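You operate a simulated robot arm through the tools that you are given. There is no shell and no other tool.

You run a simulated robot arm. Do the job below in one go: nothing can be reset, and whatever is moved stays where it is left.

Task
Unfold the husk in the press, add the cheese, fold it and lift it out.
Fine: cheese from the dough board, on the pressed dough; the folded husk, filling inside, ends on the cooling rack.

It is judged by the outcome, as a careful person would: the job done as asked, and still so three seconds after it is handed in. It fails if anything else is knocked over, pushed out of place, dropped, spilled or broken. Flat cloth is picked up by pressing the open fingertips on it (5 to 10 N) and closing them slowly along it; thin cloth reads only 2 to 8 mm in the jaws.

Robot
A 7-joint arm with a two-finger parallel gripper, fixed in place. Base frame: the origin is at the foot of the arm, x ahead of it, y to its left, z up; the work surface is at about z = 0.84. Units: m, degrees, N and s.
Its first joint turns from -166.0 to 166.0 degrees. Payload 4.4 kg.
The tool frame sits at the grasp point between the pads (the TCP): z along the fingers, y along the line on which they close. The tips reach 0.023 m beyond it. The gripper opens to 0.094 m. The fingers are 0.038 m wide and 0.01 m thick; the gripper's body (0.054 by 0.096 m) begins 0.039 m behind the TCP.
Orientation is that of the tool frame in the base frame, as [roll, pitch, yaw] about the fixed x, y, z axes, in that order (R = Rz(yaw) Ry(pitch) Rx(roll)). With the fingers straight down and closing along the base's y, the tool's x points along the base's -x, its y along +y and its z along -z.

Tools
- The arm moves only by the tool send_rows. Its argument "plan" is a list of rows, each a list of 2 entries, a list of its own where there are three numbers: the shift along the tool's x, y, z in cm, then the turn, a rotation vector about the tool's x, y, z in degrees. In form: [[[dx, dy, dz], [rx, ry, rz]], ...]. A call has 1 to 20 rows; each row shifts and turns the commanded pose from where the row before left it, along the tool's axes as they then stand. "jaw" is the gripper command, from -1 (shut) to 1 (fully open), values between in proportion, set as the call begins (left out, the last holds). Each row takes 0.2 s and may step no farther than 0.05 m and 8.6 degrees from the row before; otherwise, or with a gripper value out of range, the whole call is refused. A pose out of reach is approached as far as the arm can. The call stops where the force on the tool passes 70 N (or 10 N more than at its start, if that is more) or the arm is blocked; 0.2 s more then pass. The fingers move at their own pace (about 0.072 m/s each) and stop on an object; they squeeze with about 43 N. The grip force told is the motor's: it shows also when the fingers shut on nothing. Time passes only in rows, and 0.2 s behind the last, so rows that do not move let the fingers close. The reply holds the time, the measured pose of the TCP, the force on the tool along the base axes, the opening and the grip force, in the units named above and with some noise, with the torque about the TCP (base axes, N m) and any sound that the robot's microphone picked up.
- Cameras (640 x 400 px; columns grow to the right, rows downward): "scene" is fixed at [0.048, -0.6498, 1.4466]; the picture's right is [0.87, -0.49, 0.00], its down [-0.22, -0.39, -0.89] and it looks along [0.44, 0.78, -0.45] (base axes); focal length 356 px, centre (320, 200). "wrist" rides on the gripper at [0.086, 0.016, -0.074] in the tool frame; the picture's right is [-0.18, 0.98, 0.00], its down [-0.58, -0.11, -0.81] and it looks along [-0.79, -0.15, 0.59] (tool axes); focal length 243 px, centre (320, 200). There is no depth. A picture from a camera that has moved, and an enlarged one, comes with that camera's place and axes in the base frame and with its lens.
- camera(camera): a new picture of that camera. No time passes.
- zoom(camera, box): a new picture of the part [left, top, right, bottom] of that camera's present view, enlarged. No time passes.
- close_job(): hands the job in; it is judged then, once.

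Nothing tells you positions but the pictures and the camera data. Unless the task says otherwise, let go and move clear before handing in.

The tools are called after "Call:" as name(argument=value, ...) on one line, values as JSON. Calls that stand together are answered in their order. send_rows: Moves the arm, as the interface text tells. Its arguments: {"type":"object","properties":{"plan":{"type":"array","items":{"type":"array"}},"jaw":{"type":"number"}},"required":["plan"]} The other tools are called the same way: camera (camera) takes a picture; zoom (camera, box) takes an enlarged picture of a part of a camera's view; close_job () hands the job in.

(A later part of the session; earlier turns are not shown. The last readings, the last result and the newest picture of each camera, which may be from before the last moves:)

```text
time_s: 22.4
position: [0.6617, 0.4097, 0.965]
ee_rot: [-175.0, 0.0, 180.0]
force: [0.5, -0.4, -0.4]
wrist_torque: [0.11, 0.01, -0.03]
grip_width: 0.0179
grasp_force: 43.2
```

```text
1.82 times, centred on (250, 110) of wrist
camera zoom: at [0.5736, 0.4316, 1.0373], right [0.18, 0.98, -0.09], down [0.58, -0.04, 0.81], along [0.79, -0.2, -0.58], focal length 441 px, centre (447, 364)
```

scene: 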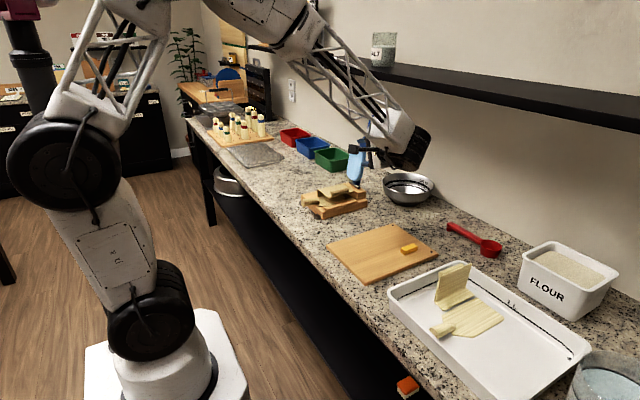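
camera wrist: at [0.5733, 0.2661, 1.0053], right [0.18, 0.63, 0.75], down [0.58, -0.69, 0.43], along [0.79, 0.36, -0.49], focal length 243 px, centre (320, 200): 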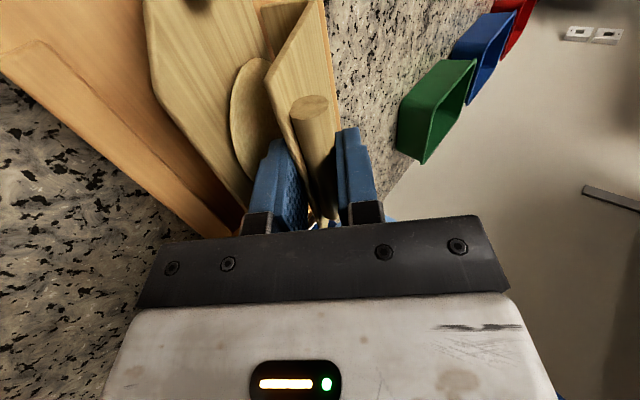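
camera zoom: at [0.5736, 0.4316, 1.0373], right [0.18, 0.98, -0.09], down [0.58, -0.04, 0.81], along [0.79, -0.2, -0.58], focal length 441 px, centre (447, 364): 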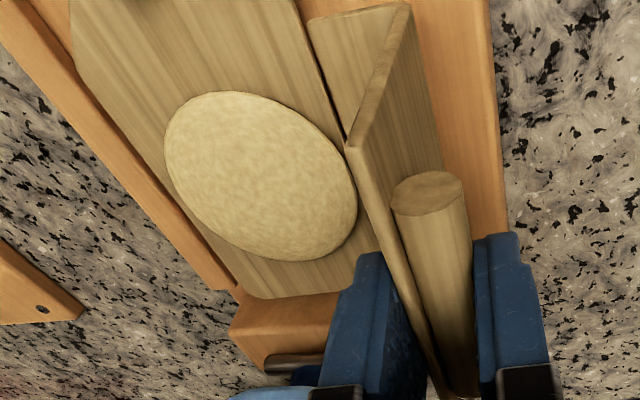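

The flap stands upright. The leaf just started lifting at the end of the hinge's range, so I'll back off about 6° to settle it flat.

Call:
send_rows(plan=[[[0, -0.44, -0.104], [-2.5, 0, 0]], [[0, -0.44, -0.104], [-2.5, 0, 0]], [[0, 0, 0], [0, 0, 0]], [[0, 0, 0], [0, 0, 0]]])

Call:
zoom(camera="scene", box=[300, 150, 372, 215])

Call:
zoom(camera="wrist", box=[100, 0, 400, 220])

```text
time_s: 23.4
position: [0.6608, 0.4002, 0.9672]
ee_rot: [-180.0, 0.0, -180.0]
force: [0.8, 0.3, -1.0]
wrist_torque: [0.05, -0.04, 0.0]
grip_width: 0.018
grasp_force: 42.9
```

```text
6.15 times, centred on (336, 182) of scene
camera zoom: at [0.048, -0.6498, 1.4466], right [0.87, -0.49, 0.0], down [-0.22, -0.39, -0.89], along [0.44, 0.78, -0.45], focal length 2189 px, centre (222, 308)
```

zoom: 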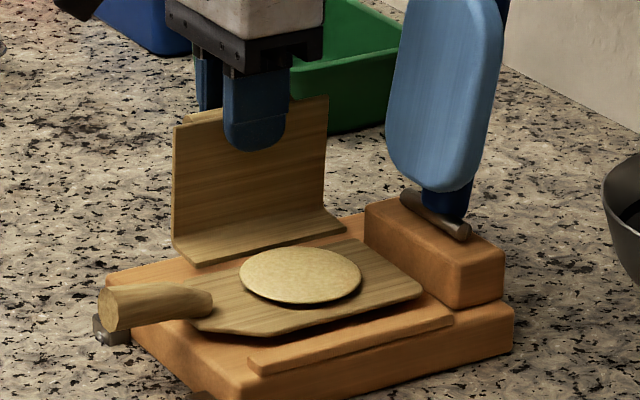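

```text
1.82 times, centred on (250, 110) of wrist
camera zoom: at [0.5732, 0.4165, 1.0418], right [0.18, 0.98, 0.0], down [0.58, -0.11, 0.81], along [0.79, -0.15, -0.59], focal length 441 px, centre (447, 364)
```

zoom: 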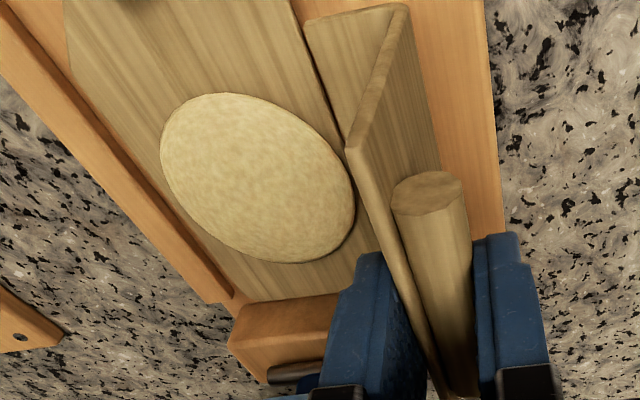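

The leaf is back almost flat and the flap is nearly vertical. I'll release it by opening a little.

Call:
send_rows(plan=[[[0, 0, 0], [0, 0, 0]], [[0, 0, 0], [0, 0, 0]], [[0, 0, 0], [0, 0, 0]]], jaw=-0.4)

Call:
zoom(camera="scene", box=[300, 150, 372, 215])

Call:
zoom(camera="wrist", box=[100, 0, 400, 220])

```text
time_s: 24.2
position: [0.6606, 0.3998, 0.9688]
ee_rot: [-180.0, 0.0, 180.0]
force: [-0.9, -0.2, 0.2]
wrist_torque: [-0.03, 0.03, -0.03]
grip_width: 0.0282
grasp_force: 0.0
```

```text
6.15 times, centred on (336, 182) of scene
camera zoom: at [0.048, -0.6498, 1.4466], right [0.87, -0.49, 0.0], down [-0.22, -0.39, -0.89], along [0.44, 0.78, -0.45], focal length 2189 px, centre (222, 308)
```

zoom: 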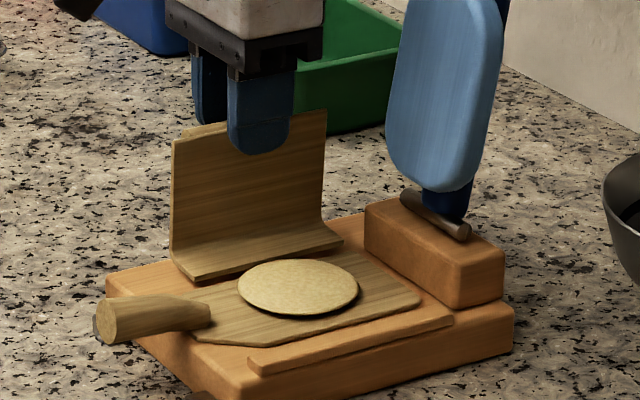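

```text
1.82 times, centred on (250, 110) of wrist
camera zoom: at [0.5732, 0.4166, 1.0418], right [0.18, 0.98, 0.0], down [0.58, -0.11, 0.81], along [0.79, -0.15, -0.59], focal length 441 px, centre (447, 364)
```

zoom: 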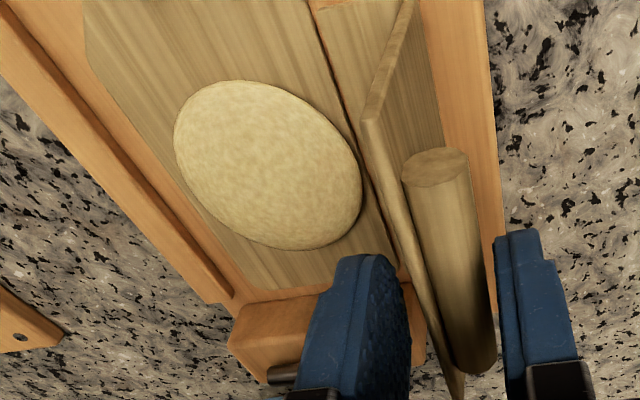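

The husk is unfolded: the flap stands up with its wall resting on the press, the leaf is flat and the dough is in place. The cheese lies on the board, centred near (0.687, -0.036) with its long side along x. I'll retreat upwards and go over to it.

Call:
send_rows(plan=[[[0, 0, -1.5], [0, 0, 0]], [[0, 0, -2.5], [0, 0, 0]], [[0, 0, -4], [0, 0, 0]], [[0, 0, -4], [0, 0, 0]], [[-0.2, -3.6, 0], [0, 0, 0]], [[-0.2, -4, 0], [0, 0, 0]], [[-0.2, -4, 0], [0, 0, 0]], [[-0.2, -4, 0], [0, 0, 0]], [[-0.2, -4, 0], [0, 0, 0]], [[-0.2, -4, 0], [0, 0, 0]], [[-0.2, -4, 0], [0, 0, 0]], [[-0.2, -4, 0], [0, 0, 0]], [[-0.2, -4, 0], [0, 0, 0]], [[-0.2, -4, 0], [0, 0, 0]], [[-0.2, -4, 0], [0, 0, 0]], [[0, 0, 0], [0, 0, 0]]])

Call:
camera(camera="scene")

Call:
camera(camera="wrist")

Call:
zoom(camera="scene", box=[300, 150, 372, 215])

```text
time_s: 27.6
position: [0.6794, -0.0367, 1.0877]
ee_rot: [-179.9, 0.0, -180.0]
force: [0.4, -0.9, -0.6]
wrist_torque: [0.03, -0.01, 0.01]
grip_width: 0.0281
grasp_force: 0.0
```

```text
taken
```

scene: 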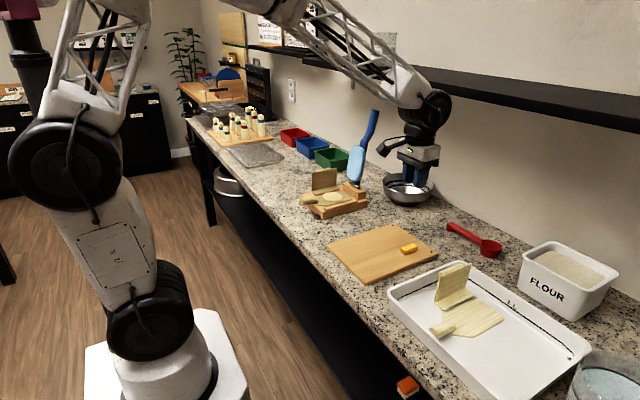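

```text
taken
camera wrist: at [0.5918, -0.0207, 1.1619], right [0.18, 0.98, 0.0], down [0.58, -0.11, 0.81], along [0.79, -0.15, -0.59], focal length 243 px, centre (320, 200)
```

wrist: 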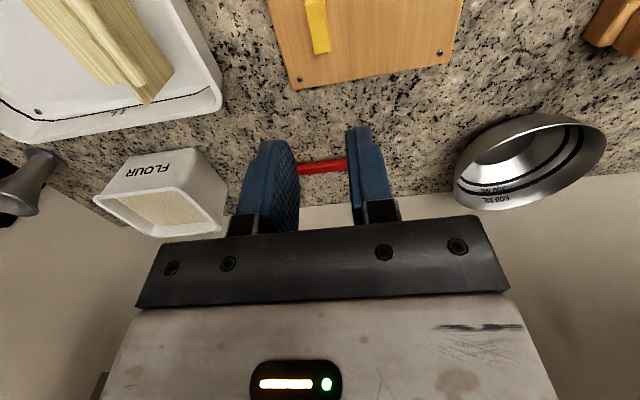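

```text
6.15 times, centred on (336, 182) of scene
camera zoom: at [0.048, -0.6498, 1.4466], right [0.87, -0.49, 0.0], down [-0.22, -0.39, -0.89], along [0.44, 0.78, -0.45], focal length 2189 px, centre (222, 308)
```

zoom: 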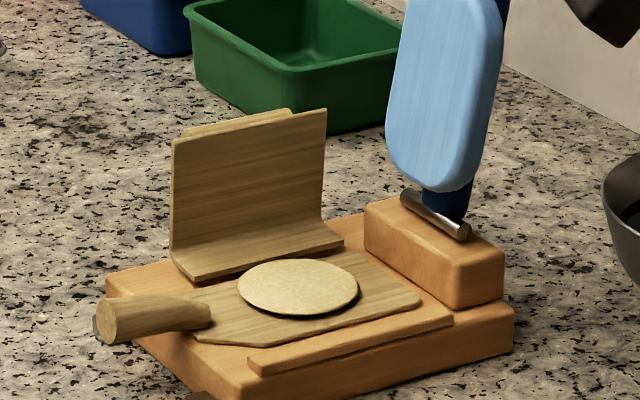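

The unfolded husk stands stable. I'll descend above the cheese and check alignment.

Call:
send_rows(plan=[[[-0.2, 0, 3.5], [0, 0, 0]], [[-0.2, 0, 3.5], [0, 0, 0]], [[-0.2, 0, 3.5], [0, 0, 0]], [[0, 0, 3.3], [0, 0, 0]], [[0, 0, 0], [0, 0, 0]]], jaw=-0.04)

Call:
zoom(camera="wrist", box=[200, 0, 440, 230])

Call:
zoom(camera="scene", box=[370, 200, 450, 260])

```text
time_s: 28.8
position: [0.6869, -0.0351, 0.9472]
ee_rot: [-180.0, 0.1, 180.0]
force: [-1.2, -0.4, 0.0]
wrist_torque: [0.0, 0.02, 0.01]
grip_width: 0.045
grasp_force: 0.0
```

```text
1.74 times, centred on (320, 115) of wrist
camera zoom: at [0.5981, -0.0198, 1.0211], right [0.18, 0.98, 0.0], down [0.58, -0.11, 0.81], along [0.79, -0.15, -0.59], focal length 422 px, centre (320, 348)
```

zoom: 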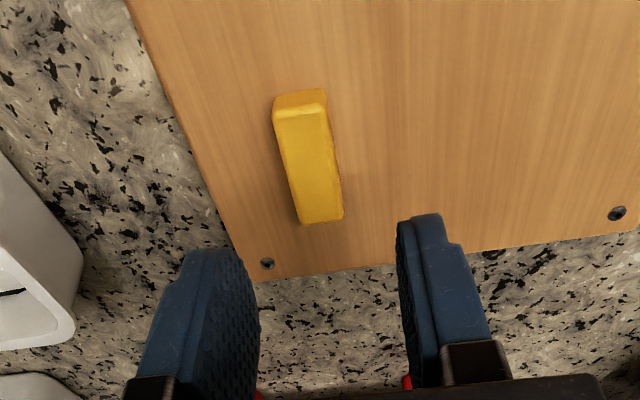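

```text
6.67 times, centred on (410, 230) of scene
camera zoom: at [0.048, -0.6498, 1.4466], right [0.87, -0.49, 0.0], down [-0.22, -0.39, -0.89], along [0.44, 0.78, -0.45], focal length 2372 px, centre (-280, 0)
```

zoom: 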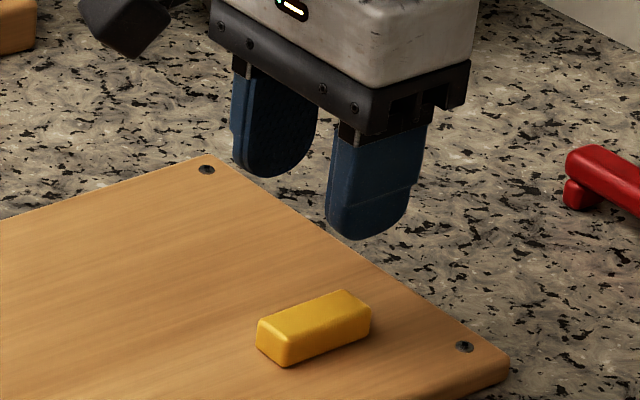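

The cheese is centred at about (0.689, -0.039), aligned with x, with its top at about z=0.867. I'll descend around it.

Call:
send_rows(plan=[[[-0.2, -0.4, 2], [0, 0, 0]], [[0, 0, 2], [0, 0, 0]], [[0, 0, 1.5], [0, 0, 0]], [[0, 0, 1.0], [0, 0, 0]], [[0, 0, 0], [0, 0, 0]]])

Call:
zoom(camera="wrist", box=[200, 0, 440, 230])

Call:
zoom(camera="scene", box=[370, 210, 450, 270])

```text
time_s: 30.0
position: [0.6904, -0.0381, 0.8856]
ee_rot: [180.0, 0.0, -179.9]
force: [-0.2, -0.2, 0.0]
wrist_torque: [-0.02, -0.01, 0.02]
grip_width: 0.045
grasp_force: 0.1
```

```text
1.74 times, centred on (320, 115) of wrist
camera zoom: at [0.6023, -0.0229, 0.9586], right [0.18, 0.98, 0.0], down [0.58, -0.11, 0.81], along [0.79, -0.15, -0.59], focal length 422 px, centre (320, 348)
```

zoom: 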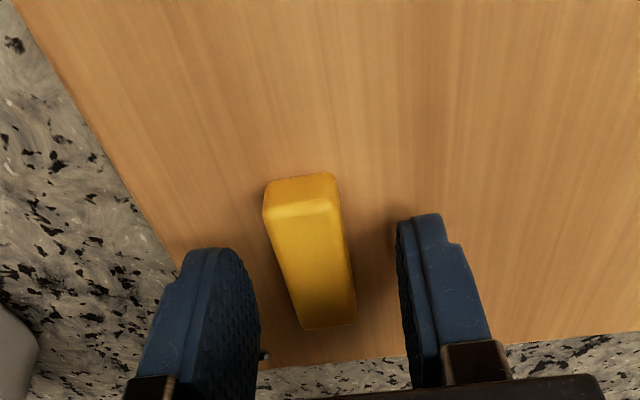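

```text
6.67 times, centred on (410, 240) of scene
camera zoom: at [0.048, -0.6498, 1.4466], right [0.87, -0.49, 0.0], down [-0.22, -0.39, -0.89], along [0.44, 0.78, -0.45], focal length 2372 px, centre (-280, -67)
```

zoom: 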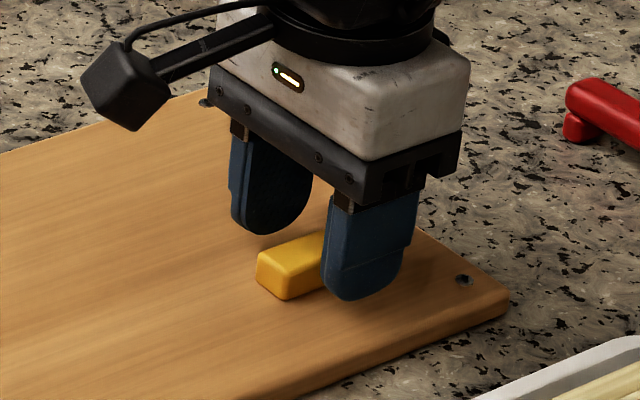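

The fingers straddle the cheese. I'll go slightly lower and close.

Call:
send_rows(plan=[[[0, 0, 0.4], [0, 0, 0]], [[0, 0, 0], [0, 0, 0]]])

Call:
send_rows(plan=[[[0, 0, 0], [0, 0, 0]], [[0, 0, 0], [0, 0, 0]], [[0, 0, 0], [0, 0, 0]], [[0, 0, 0], [0, 0, 0]]], jaw=-1)

Call:
zoom(camera="wrist", box=[200, 0, 440, 230])

Call:
zoom(camera="scene", box=[370, 210, 450, 270])

```text
time_s: 30.6
position: [0.6907, -0.038, 0.8807]
ee_rot: [-179.9, 0.0, 180.0]
force: [0.1, 0.1, -0.4]
wrist_torque: [-0.03, 0.01, 0.0]
grip_width: 0.0453
grasp_force: 0.1
```

```text
time_s: 31.6
position: [0.6902, -0.0398, 0.8797]
ee_rot: [179.9, 0.0, -179.9]
force: [0.0, 1.0, 0.4]
wrist_torque: [-0.05, -0.01, 0.01]
grip_width: 0.0187
grasp_force: 43.0
```

```text
1.74 times, centred on (320, 115) of wrist
camera zoom: at [0.6032, -0.0227, 0.9541], right [0.18, 0.98, 0.0], down [0.58, -0.11, 0.81], along [0.79, -0.15, -0.59], focal length 422 px, centre (320, 348)
```

zoom: 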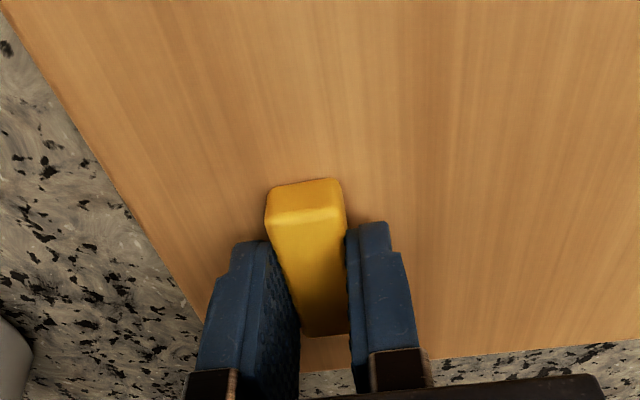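

```text
6.67 times, centred on (410, 240) of scene
camera zoom: at [0.048, -0.6498, 1.4466], right [0.87, -0.49, 0.0], down [-0.22, -0.39, -0.89], along [0.44, 0.78, -0.45], focal length 2372 px, centre (-280, -67)
```

zoom: 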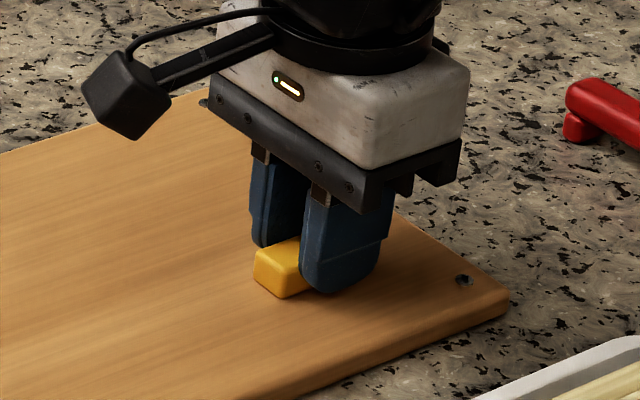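

The cheese is gripped. I'll lift it and carry it over to the dough, centred near (0.652, 0.332).

Call:
send_rows(plan=[[[0, 0, -1], [0, 0, 0]], [[0, 0, -2], [0, 0, 0]], [[0, 0, -4], [0, 0, 0]], [[0, 0, -4], [0, 0, 0]], [[0, 0, -4], [0, 0, 0]], [[0.35, 3, 0], [0, 0, 0]], [[0.35, 3.5, 0], [0, 0, 0]], [[0.35, 3.5, 0], [0, 0, 0]], [[0.35, 3.5, 0], [0, 0, 0]], [[0.35, 3.5, 0], [0, 0, 0]], [[0.35, 3.5, 0], [0, 0, 0]], [[0.35, 3.5, 0], [0, 0, 0]], [[0.35, 3.5, 0], [0, 0, 0]], [[0.35, 3.5, 0], [0, 0, 0]], [[0.35, 3.5, 0], [0, 0, 0]], [[0.3, 2.6, 0], [0, 0, 0]], [[0, 0, 0], [0, 0, 0]]])

Call:
camera(camera="wrist")

Call:
zoom(camera="scene", box=[300, 125, 400, 215])

```text
time_s: 35.2
position: [0.6572, 0.3315, 1.0282]
ee_rot: [-180.0, 0.0, -180.0]
force: [0.4, -0.4, -0.2]
wrist_torque: [-0.02, 0.01, 0.0]
grip_width: 0.0184
grasp_force: 42.9
```

```text
taken
camera wrist: at [0.5691, 0.3481, 1.1016], right [0.18, 0.98, 0.0], down [0.58, -0.11, 0.81], along [0.79, -0.15, -0.59], focal length 243 px, centre (320, 200)
```

wrist: 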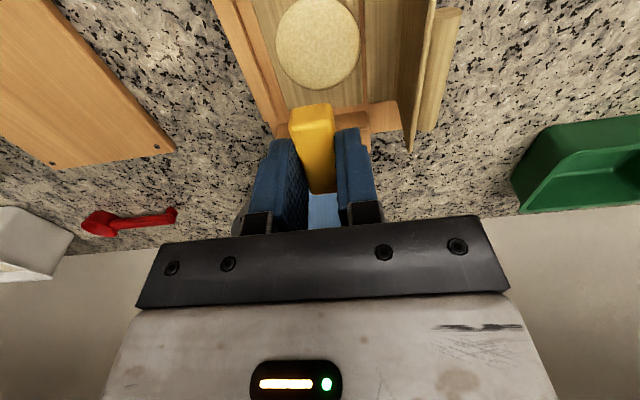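

```text
4.44 times, centred on (350, 170) of scene
camera zoom: at [0.048, -0.6498, 1.4466], right [0.87, -0.49, 0.0], down [-0.22, -0.39, -0.89], along [0.44, 0.78, -0.45], focal length 1581 px, centre (187, 333)
```

zoom: 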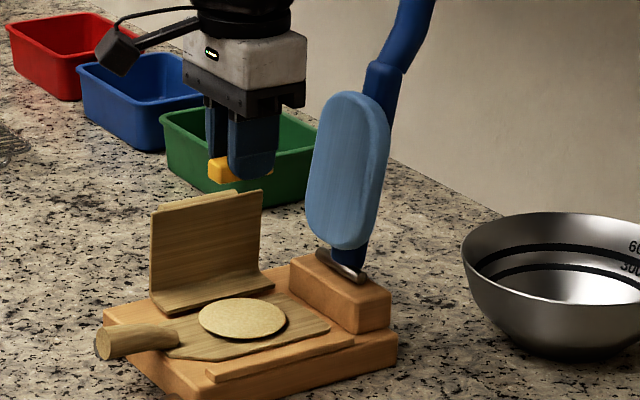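

The cheese is over the dough, whose centre is about (0.655, 0.332), and the flap's top edge at y≈0.396 leaves clearance for the gripper body. I'll lower it.

Call:
send_rows(plan=[[[0.2, 0, 3], [0, 0, 0]], [[0, 0, 3], [0, 0, 0]], [[0, 0, 3], [0, 0, 0]], [[0, 0, 1.5], [0, 0, 0]], [[0, 0, 0.6], [0, 0, 0]], [[0, 0, 0], [0, 0, 0]]])

Call:
zoom(camera="wrist", box=[180, 0, 460, 230])

Call:
zoom(camera="scene", box=[305, 155, 375, 215])

```text
time_s: 36.6
position: [0.6505, 0.3322, 0.9192]
ee_rot: [-180.0, 0.0, 180.0]
force: [0.3, -0.1, -0.3]
wrist_torque: [0.01, 0.0, 0.01]
grip_width: 0.0184
grasp_force: 43.2
```

```text
1.74 times, centred on (320, 115) of wrist
camera zoom: at [0.5639, 0.348, 0.9926], right [0.18, 0.98, 0.0], down [0.58, -0.11, 0.81], along [0.79, -0.15, -0.59], focal length 422 px, centre (320, 348)
```

zoom: 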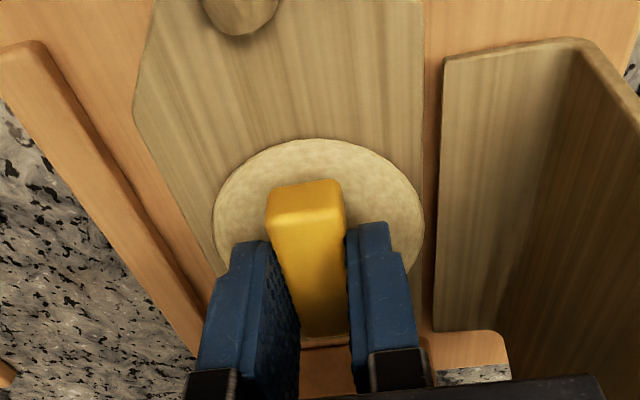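

```text
6.67 times, centred on (340, 185) of scene
camera zoom: at [0.048, -0.6498, 1.4466], right [0.87, -0.49, 0.0], down [-0.22, -0.39, -0.89], along [0.44, 0.78, -0.45], focal length 2372 px, centre (187, 300)
```

zoom: 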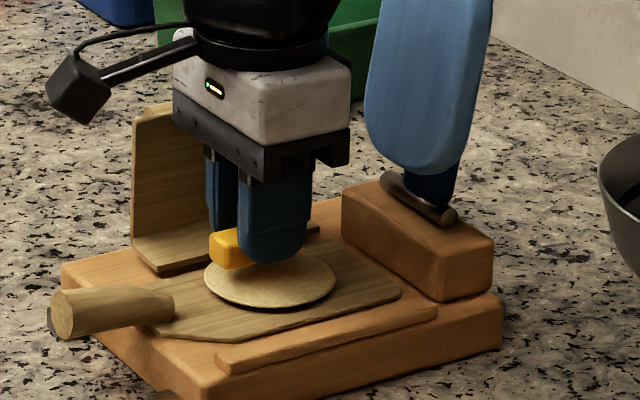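

The cheese is hovering about 1 cm above the dough. I'll nudge it slightly in +x and lower it gently.

Call:
send_rows(plan=[[[-0.4, 0, 0], [0, 0, 0]], [[0, 0, 0.4], [0, 0, 0]], [[0, 0, 0.4], [0, 0, 0]], [[0, 0, 0.2], [0, 0, 0]], [[0, 0, 0], [0, 0, 0]]])

Call:
zoom(camera="wrist", box=[180, 0, 460, 230])

Call:
zoom(camera="scene", box=[315, 170, 365, 210])

```text
time_s: 37.8
position: [0.6541, 0.3331, 0.9106]
ee_rot: [-180.0, 0.0, -179.9]
force: [-0.1, 0.7, 4.6]
wrist_torque: [0.01, 0.01, -0.02]
grip_width: 0.0183
grasp_force: 43.4
```

```text
1.74 times, centred on (320, 115) of wrist
camera zoom: at [0.5674, 0.3476, 0.9834], right [0.18, 0.98, 0.0], down [0.58, -0.11, 0.81], along [0.79, -0.15, -0.59], focal length 422 px, centre (320, 348)
```

zoom: 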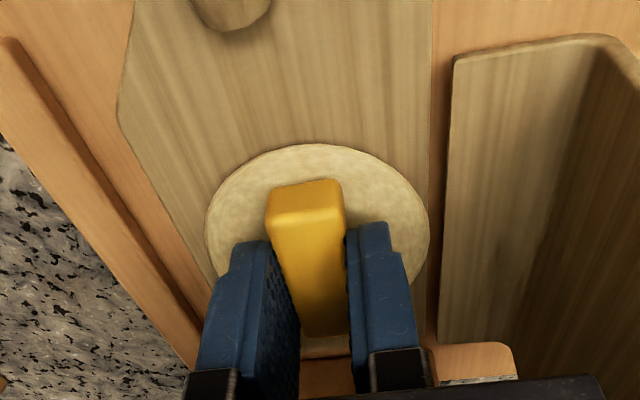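

```text
10.00 times, centred on (340, 190) of scene
camera zoom: at [0.048, -0.6498, 1.4466], right [0.87, -0.49, 0.0], down [-0.22, -0.39, -0.89], along [0.44, 0.78, -0.45], focal length 3557 px, centre (120, 300)
```

zoom: 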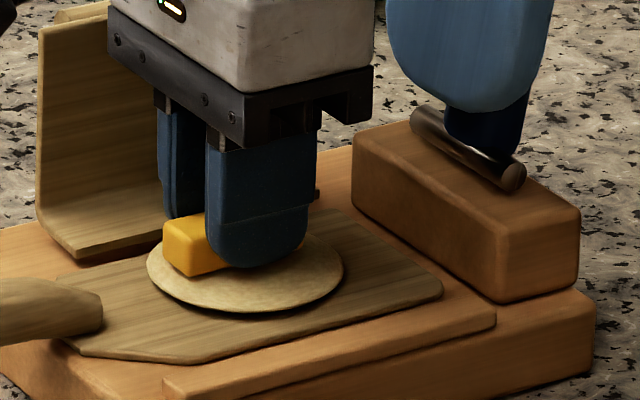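

There's gentle contact at about 4.6 N, so the cheese is on the dough. I'll release it and rise straight up.

Call:
send_rows(plan=[[[0, 0, -0.1], [0, 0, 0]], [[0, 0, 0], [0, 0, 0]], [[0, 0, 0], [0, 0, 0]]], jaw=-0.3)

Call:
send_rows(plan=[[[0, 0, -1], [0, 0, 0]], [[0, 0, -2], [0, 0, 0]], [[0, 0, -4], [0, 0, 0]], [[0, 0, -4], [0, 0, 0]], [[0, 0, 0], [0, 0, 0]]])

Call:
camera(camera="wrist")

Call:
zoom(camera="scene", box=[300, 155, 372, 215])

```text
time_s: 38.6
position: [0.6554, 0.3316, 0.91]
ee_rot: [180.0, -0.1, -180.0]
force: [0.0, -0.1, -0.1]
wrist_torque: [0.0, -0.01, -0.01]
grip_width: 0.0327
grasp_force: 0.0
```

```text
time_s: 39.8
position: [0.6551, 0.3287, 1.0194]
ee_rot: [-179.9, -0.1, -180.0]
force: [0.3, -0.8, -0.6]
wrist_torque: [0.01, 0.03, 0.0]
grip_width: 0.0331
grasp_force: 0.1
```

```text
taken
camera wrist: at [0.5668, 0.3443, 1.0932], right [0.18, 0.98, 0.0], down [0.58, -0.11, 0.81], along [0.79, -0.15, -0.59], focal length 243 px, centre (320, 200)
```

wrist: 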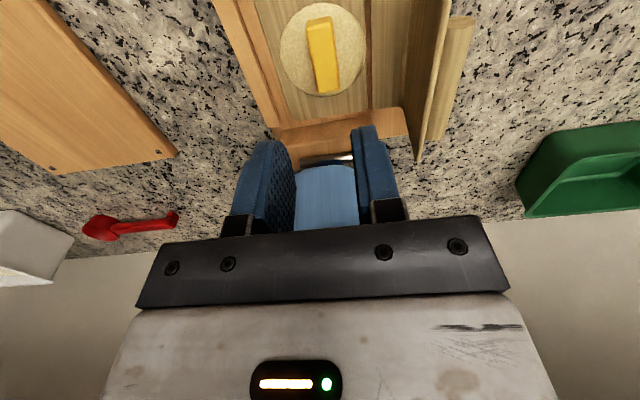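

```text
6.67 times, centred on (336, 185) of scene
camera zoom: at [0.048, -0.6498, 1.4466], right [0.87, -0.49, 0.0], down [-0.22, -0.39, -0.89], along [0.44, 0.78, -0.45], focal length 2372 px, centre (213, 300)
```

zoom: 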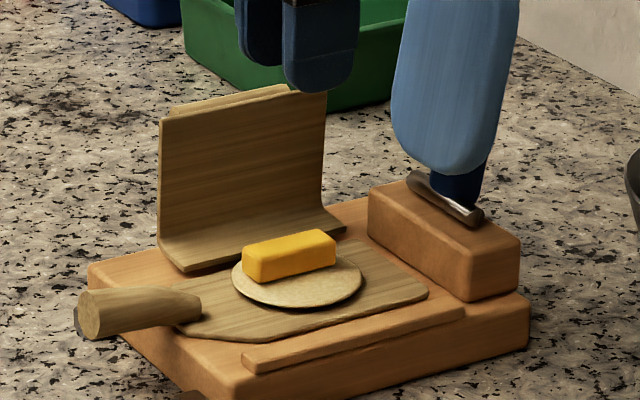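

The cheese sits centred on the dough. Now I'll fold: the flap's top edge is at about y=0.404, z=0.953 with the bar behind it. I'll position above it with the jaws open.

Call:
send_rows(plan=[[[-0.2, 2.7, 0], [0, 0, 0]], [[-0.2, 2.7, 0], [0, 0, 0]], [[-0.2, 2.7, 0], [0, 0, 0]], [[0, 0, 1.5], [0, 0, 0]], [[0, 0, 0], [0, 0, 0]]], jaw=0.06)

Call:
zoom(camera="wrist", box=[180, 0, 460, 230])

Call:
zoom(camera="scene", box=[300, 150, 372, 210])

```text
time_s: 41.0
position: [0.6612, 0.4127, 1.004]
ee_rot: [-180.0, -0.1, 179.9]
force: [0.8, 0.3, -0.1]
wrist_torque: [0.02, 0.01, 0.0]
grip_width: 0.0499
grasp_force: 0.1
```

```text
1.74 times, centred on (320, 115) of wrist
camera zoom: at [0.5743, 0.4292, 1.0775], right [0.18, 0.98, 0.0], down [0.58, -0.11, 0.81], along [0.79, -0.15, -0.59], focal length 422 px, centre (320, 348)
```

zoom: 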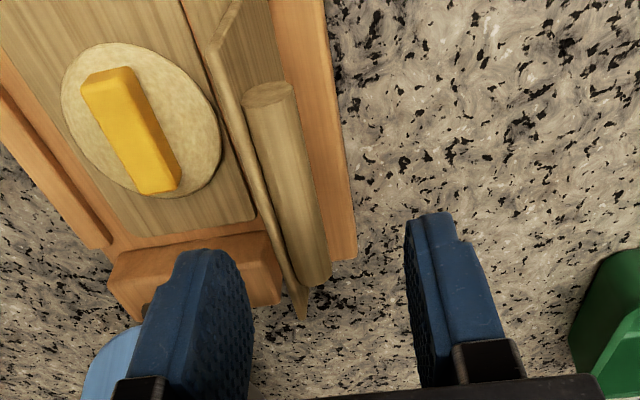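

```text
6.67 times, centred on (336, 180) of scene
camera zoom: at [0.048, -0.6498, 1.4466], right [0.87, -0.49, 0.0], down [-0.22, -0.39, -0.89], along [0.44, 0.78, -0.45], focal length 2372 px, centre (213, 333)
```

zoom: 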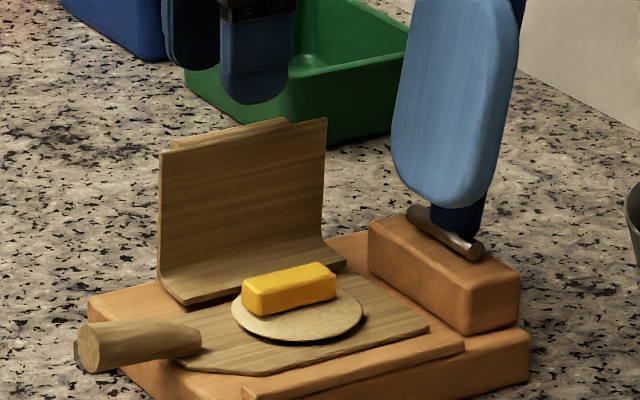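

The flap's upper edge is at about y=0.3985, z=0.957, and plate plus bar are centred near y=0.406. I'll lower the jaws over it and close.

Call:
send_rows(plan=[[[0, -0.65, 0], [0, 0, 0]], [[0, 0, 1.5], [0, 0, 0]], [[0, 0, 1.5], [0, 0, 0]], [[0, 0, 1.0], [0, 0, 0]], [[0, 0, 0.6], [0, 0, 0]], [[0, 0, 0], [0, 0, 0]]])

Call:
zoom(camera="wrist", box=[180, 0, 460, 230])

Call:
zoom(camera="scene", box=[300, 150, 372, 210])

```text
time_s: 42.4
position: [0.6623, 0.4065, 0.9603]
ee_rot: [-180.0, 0.0, 180.0]
force: [0.0, 0.4, 0.1]
wrist_torque: [-0.03, 0.01, -0.01]
grip_width: 0.0494
grasp_force: 0.0
```

```text
1.74 times, centred on (320, 115) of wrist
camera zoom: at [0.5737, 0.4217, 1.034], right [0.18, 0.98, 0.0], down [0.58, -0.11, 0.81], along [0.79, -0.15, -0.59], focal length 422 px, centre (320, 348)
```

zoom: 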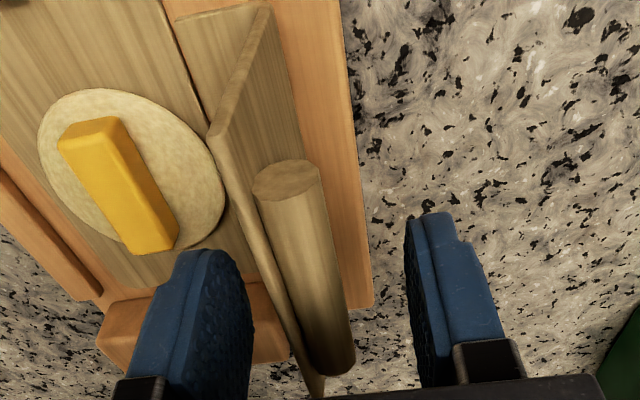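

```text
6.67 times, centred on (336, 180) of scene
camera zoom: at [0.048, -0.6498, 1.4466], right [0.87, -0.49, 0.0], down [-0.22, -0.39, -0.89], along [0.44, 0.78, -0.45], focal length 2372 px, centre (213, 333)
```

zoom: 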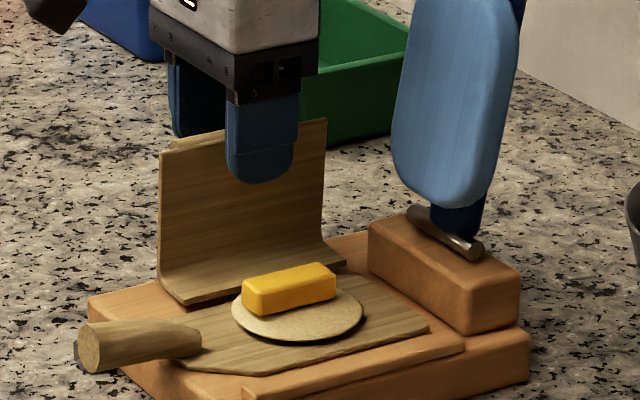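

The plate and bar are nearly centred between the pads. I'll make a small correction and close.

Call:
send_rows(plan=[[[0, -0.2, 0], [0, 0, 0]], [[0, 0, 0], [0, 0, 0]], [[0, 0, 0], [0, 0, 0]]], jaw=-0.45)

Call:
send_rows(plan=[[[0, 0, 0], [0, 0, 0]], [[0, 0, 0], [0, 0, 0]], [[0, 0, 0], [0, 0, 0]]], jaw=-1)

Call:
zoom(camera="wrist", box=[180, 0, 460, 230])

Call:
zoom(camera="scene", box=[300, 150, 372, 210])

```text
time_s: 43.2
position: [0.6604, 0.4048, 0.9609]
ee_rot: [-180.0, 0.0, -180.0]
force: [-0.7, -0.2, 0.3]
wrist_torque: [-0.01, 0.01, 0.0]
grip_width: 0.0263
grasp_force: 0.0
```

```text
time_s: 44.0
position: [0.662, 0.4041, 0.9604]
ee_rot: [179.9, 0.0, -179.9]
force: [-0.9, -0.3, 0.2]
wrist_torque: [0.05, 0.02, 0.01]
grip_width: 0.0176
grasp_force: 43.1
```

```text
1.74 times, centred on (320, 115) of wrist
camera zoom: at [0.5737, 0.4199, 1.0337], right [0.18, 0.98, 0.0], down [0.58, -0.11, 0.81], along [0.79, -0.15, -0.59], focal length 422 px, centre (320, 348)
```

zoom: 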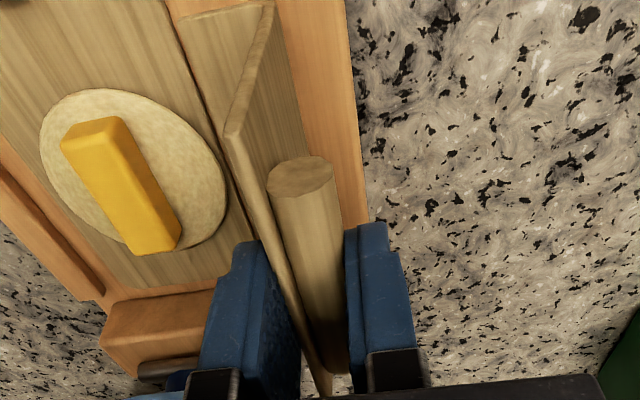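

```text
6.67 times, centred on (336, 180) of scene
camera zoom: at [0.048, -0.6498, 1.4466], right [0.87, -0.49, 0.0], down [-0.22, -0.39, -0.89], along [0.44, 0.78, -0.45], focal length 2372 px, centre (213, 333)
```

zoom: 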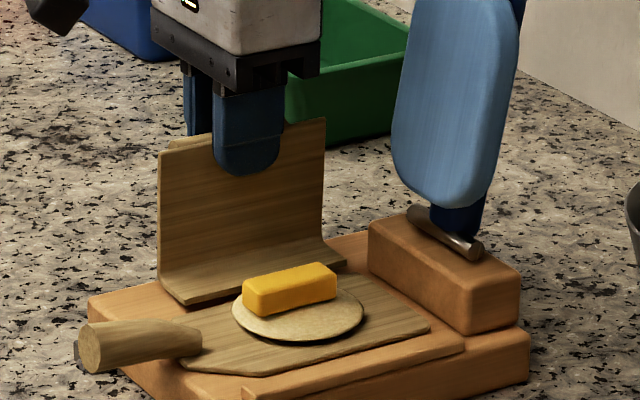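

The flap is gripped at 17.6 mm. I'll swing it closed slowly about the hinge at about y=0.3715, z=0.867.

Call:
send_rows(plan=[[[0, -0.41, -0.133], [-2.5, 0, 0]], [[0, -0.41, -0.133], [-2.5, 0, 0]], [[0, -0.41, -0.133], [-2.5, 0, 0]], [[0, -0.41, -0.133], [-2.5, 0, 0]], [[0, -0.41, -0.133], [-2.5, 0, 0]], [[0, -0.41, -0.133], [-2.5, 0, 0]], [[0, 0, 0], [0, 0, 0]]])

Call:
zoom(camera="wrist", box=[180, 0, 460, 230])

Call:
zoom(camera="scene", box=[300, 150, 372, 210])

```text
time_s: 45.6
position: [0.6614, 0.3793, 0.9651]
ee_rot: [165.0, 0.1, -180.0]
force: [-0.1, 1.2, 0.2]
wrist_torque: [0.07, -0.02, 0.03]
grip_width: 0.0173
grasp_force: 42.9
```

```text
1.74 times, centred on (320, 115) of wrist
camera zoom: at [0.5734, 0.3751, 1.0407], right [0.18, 0.95, 0.25], down [0.58, -0.31, 0.75], along [0.79, 0.01, -0.61], focal length 422 px, centre (320, 348)
```

zoom: 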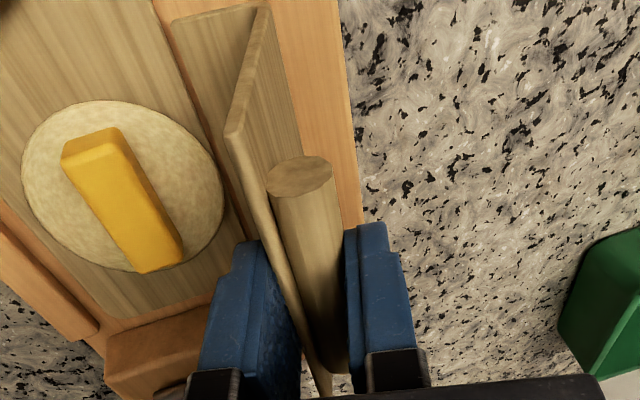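

```text
6.67 times, centred on (336, 180) of scene
camera zoom: at [0.048, -0.6498, 1.4466], right [0.87, -0.49, 0.0], down [-0.22, -0.39, -0.89], along [0.44, 0.78, -0.45], focal length 2372 px, centre (213, 333)
```

zoom: 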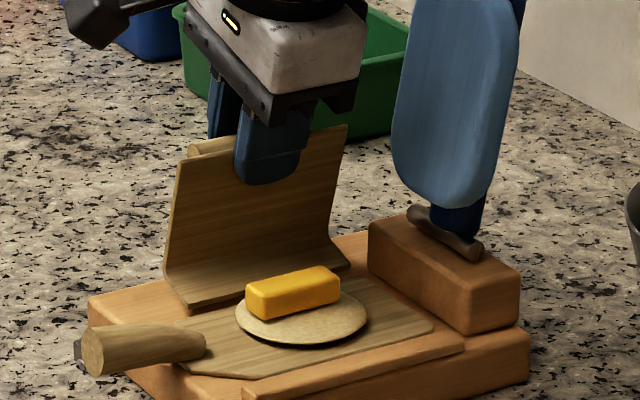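

The fold is going well and the leaf is flat. I'll continue.

Call:
send_rows(plan=[[[0, -0.41, -0.133], [-2.5, 0, 0]], [[0, -0.41, -0.133], [-2.5, 0, 0]], [[0, -0.41, -0.133], [-2.5, 0, 0]], [[0, -0.41, -0.133], [-2.5, 0, 0]], [[0, -0.41, -0.133], [-2.5, 0, 0]], [[0, -0.41, -0.133], [-2.5, 0, 0]], [[0, -0.41, -0.133], [-2.5, 0, 0]], [[0, -0.41, -0.133], [-2.5, 0, 0]], [[0, 0, 0], [0, 0, 0]]])

Call:
zoom(camera="wrist", box=[180, 0, 460, 230])

Call:
zoom(camera="scene", box=[300, 150, 372, 210])

```text
time_s: 47.6
position: [0.6596, 0.3448, 0.9605]
ee_rot: [145.0, 0.1, -179.9]
force: [-0.3, 2.2, 2.3]
wrist_torque: [0.17, 0.02, 0.01]
grip_width: 0.0173
grasp_force: 42.7
```

```text
1.74 times, centred on (320, 115) of wrist
camera zoom: at [0.573, 0.3148, 1.03], right [0.18, 0.81, 0.56], down [0.58, -0.55, 0.6], along [0.79, 0.22, -0.57], focal length 422 px, centre (320, 348)
```

zoom: 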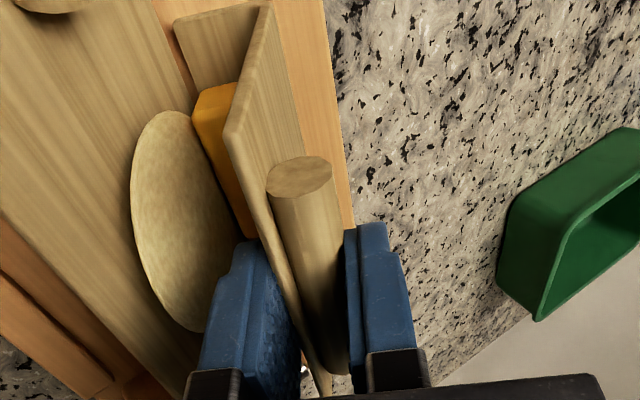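

```text
6.67 times, centred on (336, 180) of scene
camera zoom: at [0.048, -0.6498, 1.4466], right [0.87, -0.49, 0.0], down [-0.22, -0.39, -0.89], along [0.44, 0.78, -0.45], focal length 2372 px, centre (213, 333)
```

zoom: 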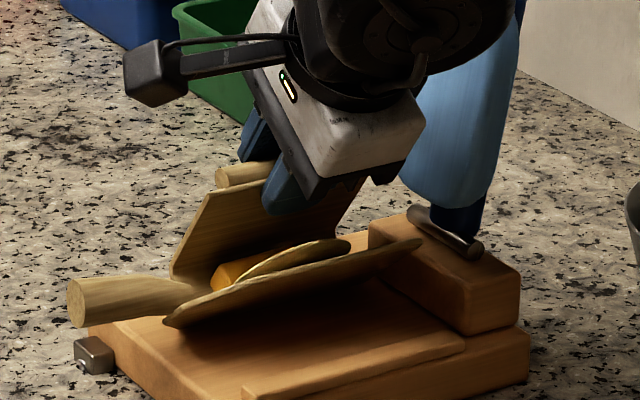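

The tool pressed the hinge down again, which tilted the leaf, and the cheese slid towards the hinge. I'll relieve it gently by raising the tool 1 mm at a time so the leaf settles flat.

Call:
send_rows(plan=[[[0, 0.057, -0.082], [0, 0, 0]], [[0, 0, 0], [0, 0, 0]], [[0, 0.057, -0.082], [0, 0, 0]], [[0, 0, 0], [0, 0, 0]]])

Call:
zoom(camera="scene", box=[300, 160, 372, 220])

Call:
zoom(camera="wrist", box=[180, 0, 460, 230])

```text
time_s: 48.6
position: [0.6614, 0.345, 0.9636]
ee_rot: [145.0, 0.0, -180.0]
force: [0.5, 0.8, 2.3]
wrist_torque: [0.08, 0.0, 0.0]
grip_width: 0.0171
grasp_force: 43.2
```

```text
6.67 times, centred on (336, 190) of scene
camera zoom: at [0.048, -0.6498, 1.4466], right [0.87, -0.49, 0.0], down [-0.22, -0.39, -0.89], along [0.44, 0.78, -0.45], focal length 2372 px, centre (213, 267)
```

zoom: 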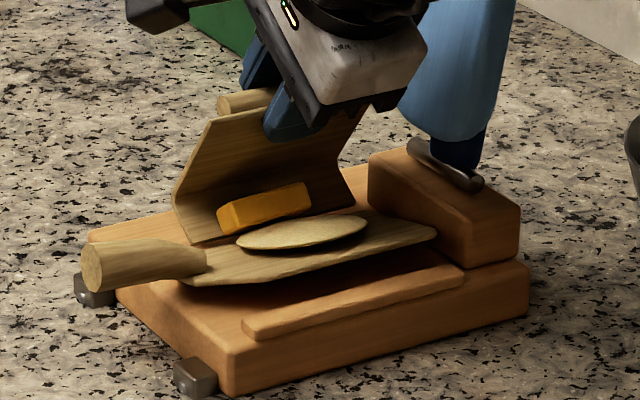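

```text
1.74 times, centred on (320, 115) of wrist
camera zoom: at [0.5741, 0.3153, 1.0328], right [0.18, 0.81, 0.56], down [0.58, -0.55, 0.6], along [0.79, 0.22, -0.57], focal length 422 px, centre (320, 348)
```

zoom: 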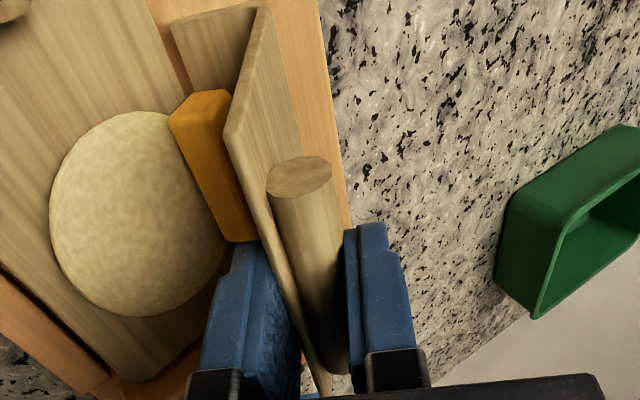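

The tilt is down a lot. I'll raise a little more until it lies flat.

Call:
send_rows(plan=[[[0, 0.057, -0.082], [0, 0, 0]], [[0, 0, 0], [0, 0, 0]], [[0, 0.028, -0.041], [0, 0, 0]], [[0, 0, 0], [0, 0, 0]]])

Call:
zoom(camera="scene", box=[300, 160, 372, 220])

Call:
zoom(camera="wrist", box=[180, 0, 460, 230])

```text
time_s: 49.6
position: [0.6605, 0.3455, 0.9656]
ee_rot: [145.1, 0.0, 180.0]
force: [0.1, -0.2, -0.7]
wrist_torque: [0.02, -0.04, 0.04]
grip_width: 0.0173
grasp_force: 43.7
```

```text
6.67 times, centred on (336, 190) of scene
camera zoom: at [0.048, -0.6498, 1.4466], right [0.87, -0.49, 0.0], down [-0.22, -0.39, -0.89], along [0.44, 0.78, -0.45], focal length 2372 px, centre (213, 267)
```

zoom: 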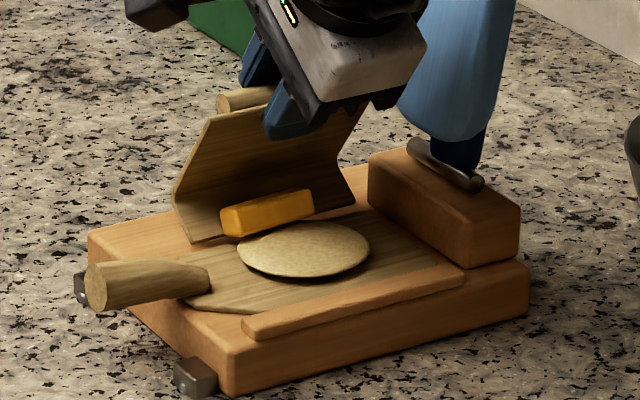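

```text
1.74 times, centred on (320, 115) of wrist
camera zoom: at [0.5739, 0.3155, 1.0342], right [0.18, 0.81, 0.56], down [0.58, -0.55, 0.6], along [0.79, 0.22, -0.57], focal length 422 px, centre (320, 348)
```

zoom: 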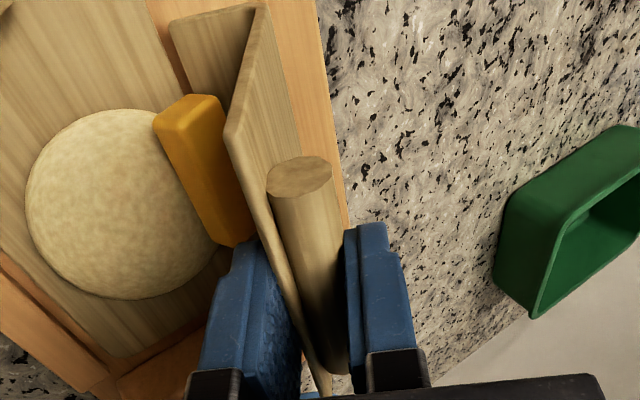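

The leaf is flat again with the cheese leaning in the hinge corner. Using both zero-force poses, I get the hinge at about y=0.366, z=0.866. I'll reopen the flap with that pivot so I can put the cheese back on the dough.

Call:
send_rows(plan=[[[0, 0.408, 0.178], [2.5, 0, 0]], [[0, 0.408, 0.178], [2.5, 0, 0]], [[0, 0.408, 0.178], [2.5, 0, 0]], [[0, 0.408, 0.178], [2.5, 0, 0]], [[0, 0.408, 0.178], [2.5, 0, 0]], [[0, 0.408, 0.178], [2.5, 0, 0]], [[0, 0, 0], [0, 0, 0]]])

Call:
zoom(camera="scene", box=[300, 160, 372, 220])

Call:
zoom(camera="wrist", box=[180, 0, 460, 230])

```text
time_s: 51.2
position: [0.6616, 0.3716, 0.9668]
ee_rot: [160.1, 0.0, 180.0]
force: [-0.2, 0.2, -1.0]
wrist_torque: [0.0, -0.03, -0.02]
grip_width: 0.0174
grasp_force: 42.7
```

```text
6.67 times, centred on (336, 190) of scene
camera zoom: at [0.048, -0.6498, 1.4466], right [0.87, -0.49, 0.0], down [-0.22, -0.39, -0.89], along [0.44, 0.78, -0.45], focal length 2372 px, centre (213, 267)
```

zoom: 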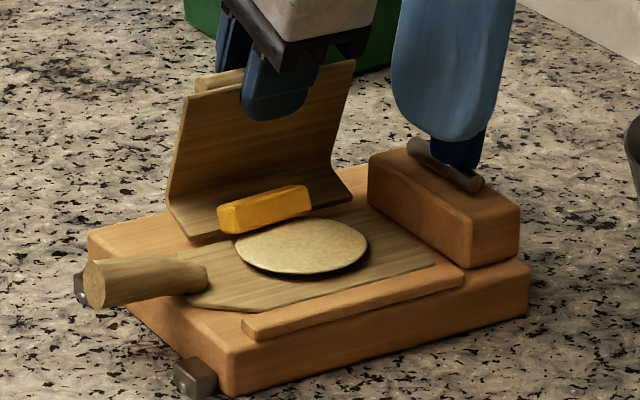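

```text
1.74 times, centred on (320, 115) of wrist
camera zoom: at [0.5742, 0.3612, 1.0415], right [0.18, 0.92, 0.34], down [0.58, -0.38, 0.72], along [0.79, 0.06, -0.61], focal length 422 px, centre (320, 348)
```

zoom: 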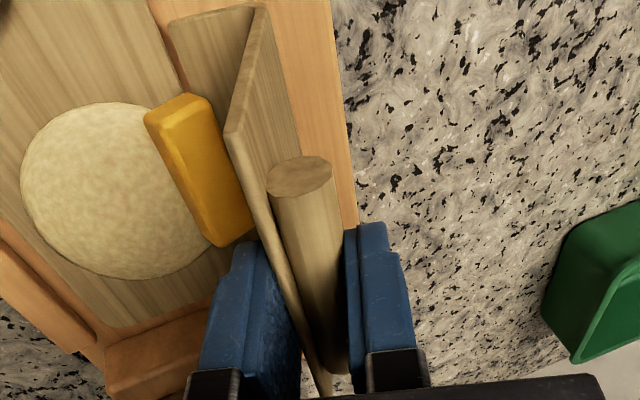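

The cheese rests between the dough edge and the wall. I'll continue opening.

Call:
send_rows(plan=[[[0, 0.408, 0.178], [2.5, 0, 0]], [[0, 0.408, 0.178], [2.5, 0, 0]], [[0, 0.408, 0.178], [2.5, 0, 0]], [[0, 0.408, 0.178], [2.5, 0, 0]], [[0, 0.408, 0.178], [2.5, 0, 0]], [[0, 0.408, 0.178], [2.5, 0, 0]], [[0, 0.408, 0.178], [2.5, 0, 0]], [[0, 0.408, 0.178], [2.5, 0, 0]], [[0, 0, 0], [0, 0, 0]]])

Call:
zoom(camera="scene", box=[300, 160, 372, 220])

Call:
zoom(camera="wrist", box=[180, 0, 460, 230])

```text
time_s: 53.2
position: [0.6597, 0.4065, 0.9595]
ee_rot: [180.0, 0.0, 180.0]
force: [-0.2, -0.2, -0.9]
wrist_torque: [0.06, -0.04, 0.0]
grip_width: 0.0172
grasp_force: 43.0
```

```text
6.67 times, centred on (336, 190) of scene
camera zoom: at [0.048, -0.6498, 1.4466], right [0.87, -0.49, 0.0], down [-0.22, -0.39, -0.89], along [0.44, 0.78, -0.45], focal length 2372 px, centre (213, 267)
```

zoom: 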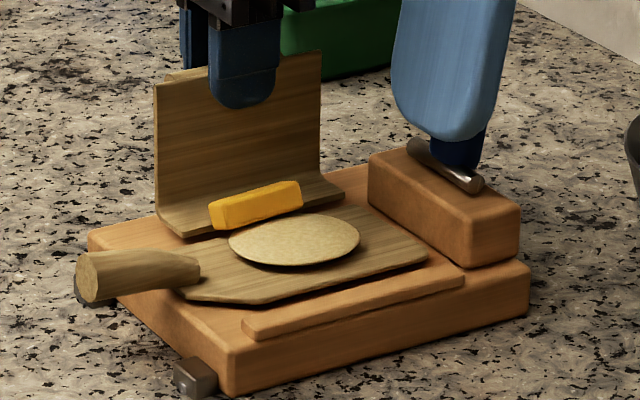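

```text
1.74 times, centred on (320, 115) of wrist
camera zoom: at [0.5727, 0.4226, 1.0329], right [0.18, 0.98, 0.0], down [0.58, -0.11, 0.81], along [0.79, -0.15, -0.59], focal length 422 px, centre (320, 348)
```

zoom: 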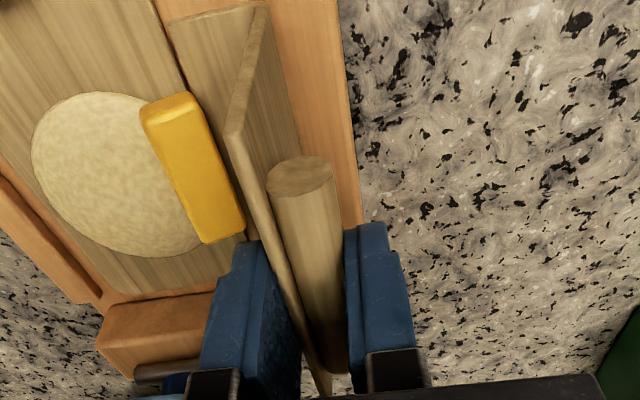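

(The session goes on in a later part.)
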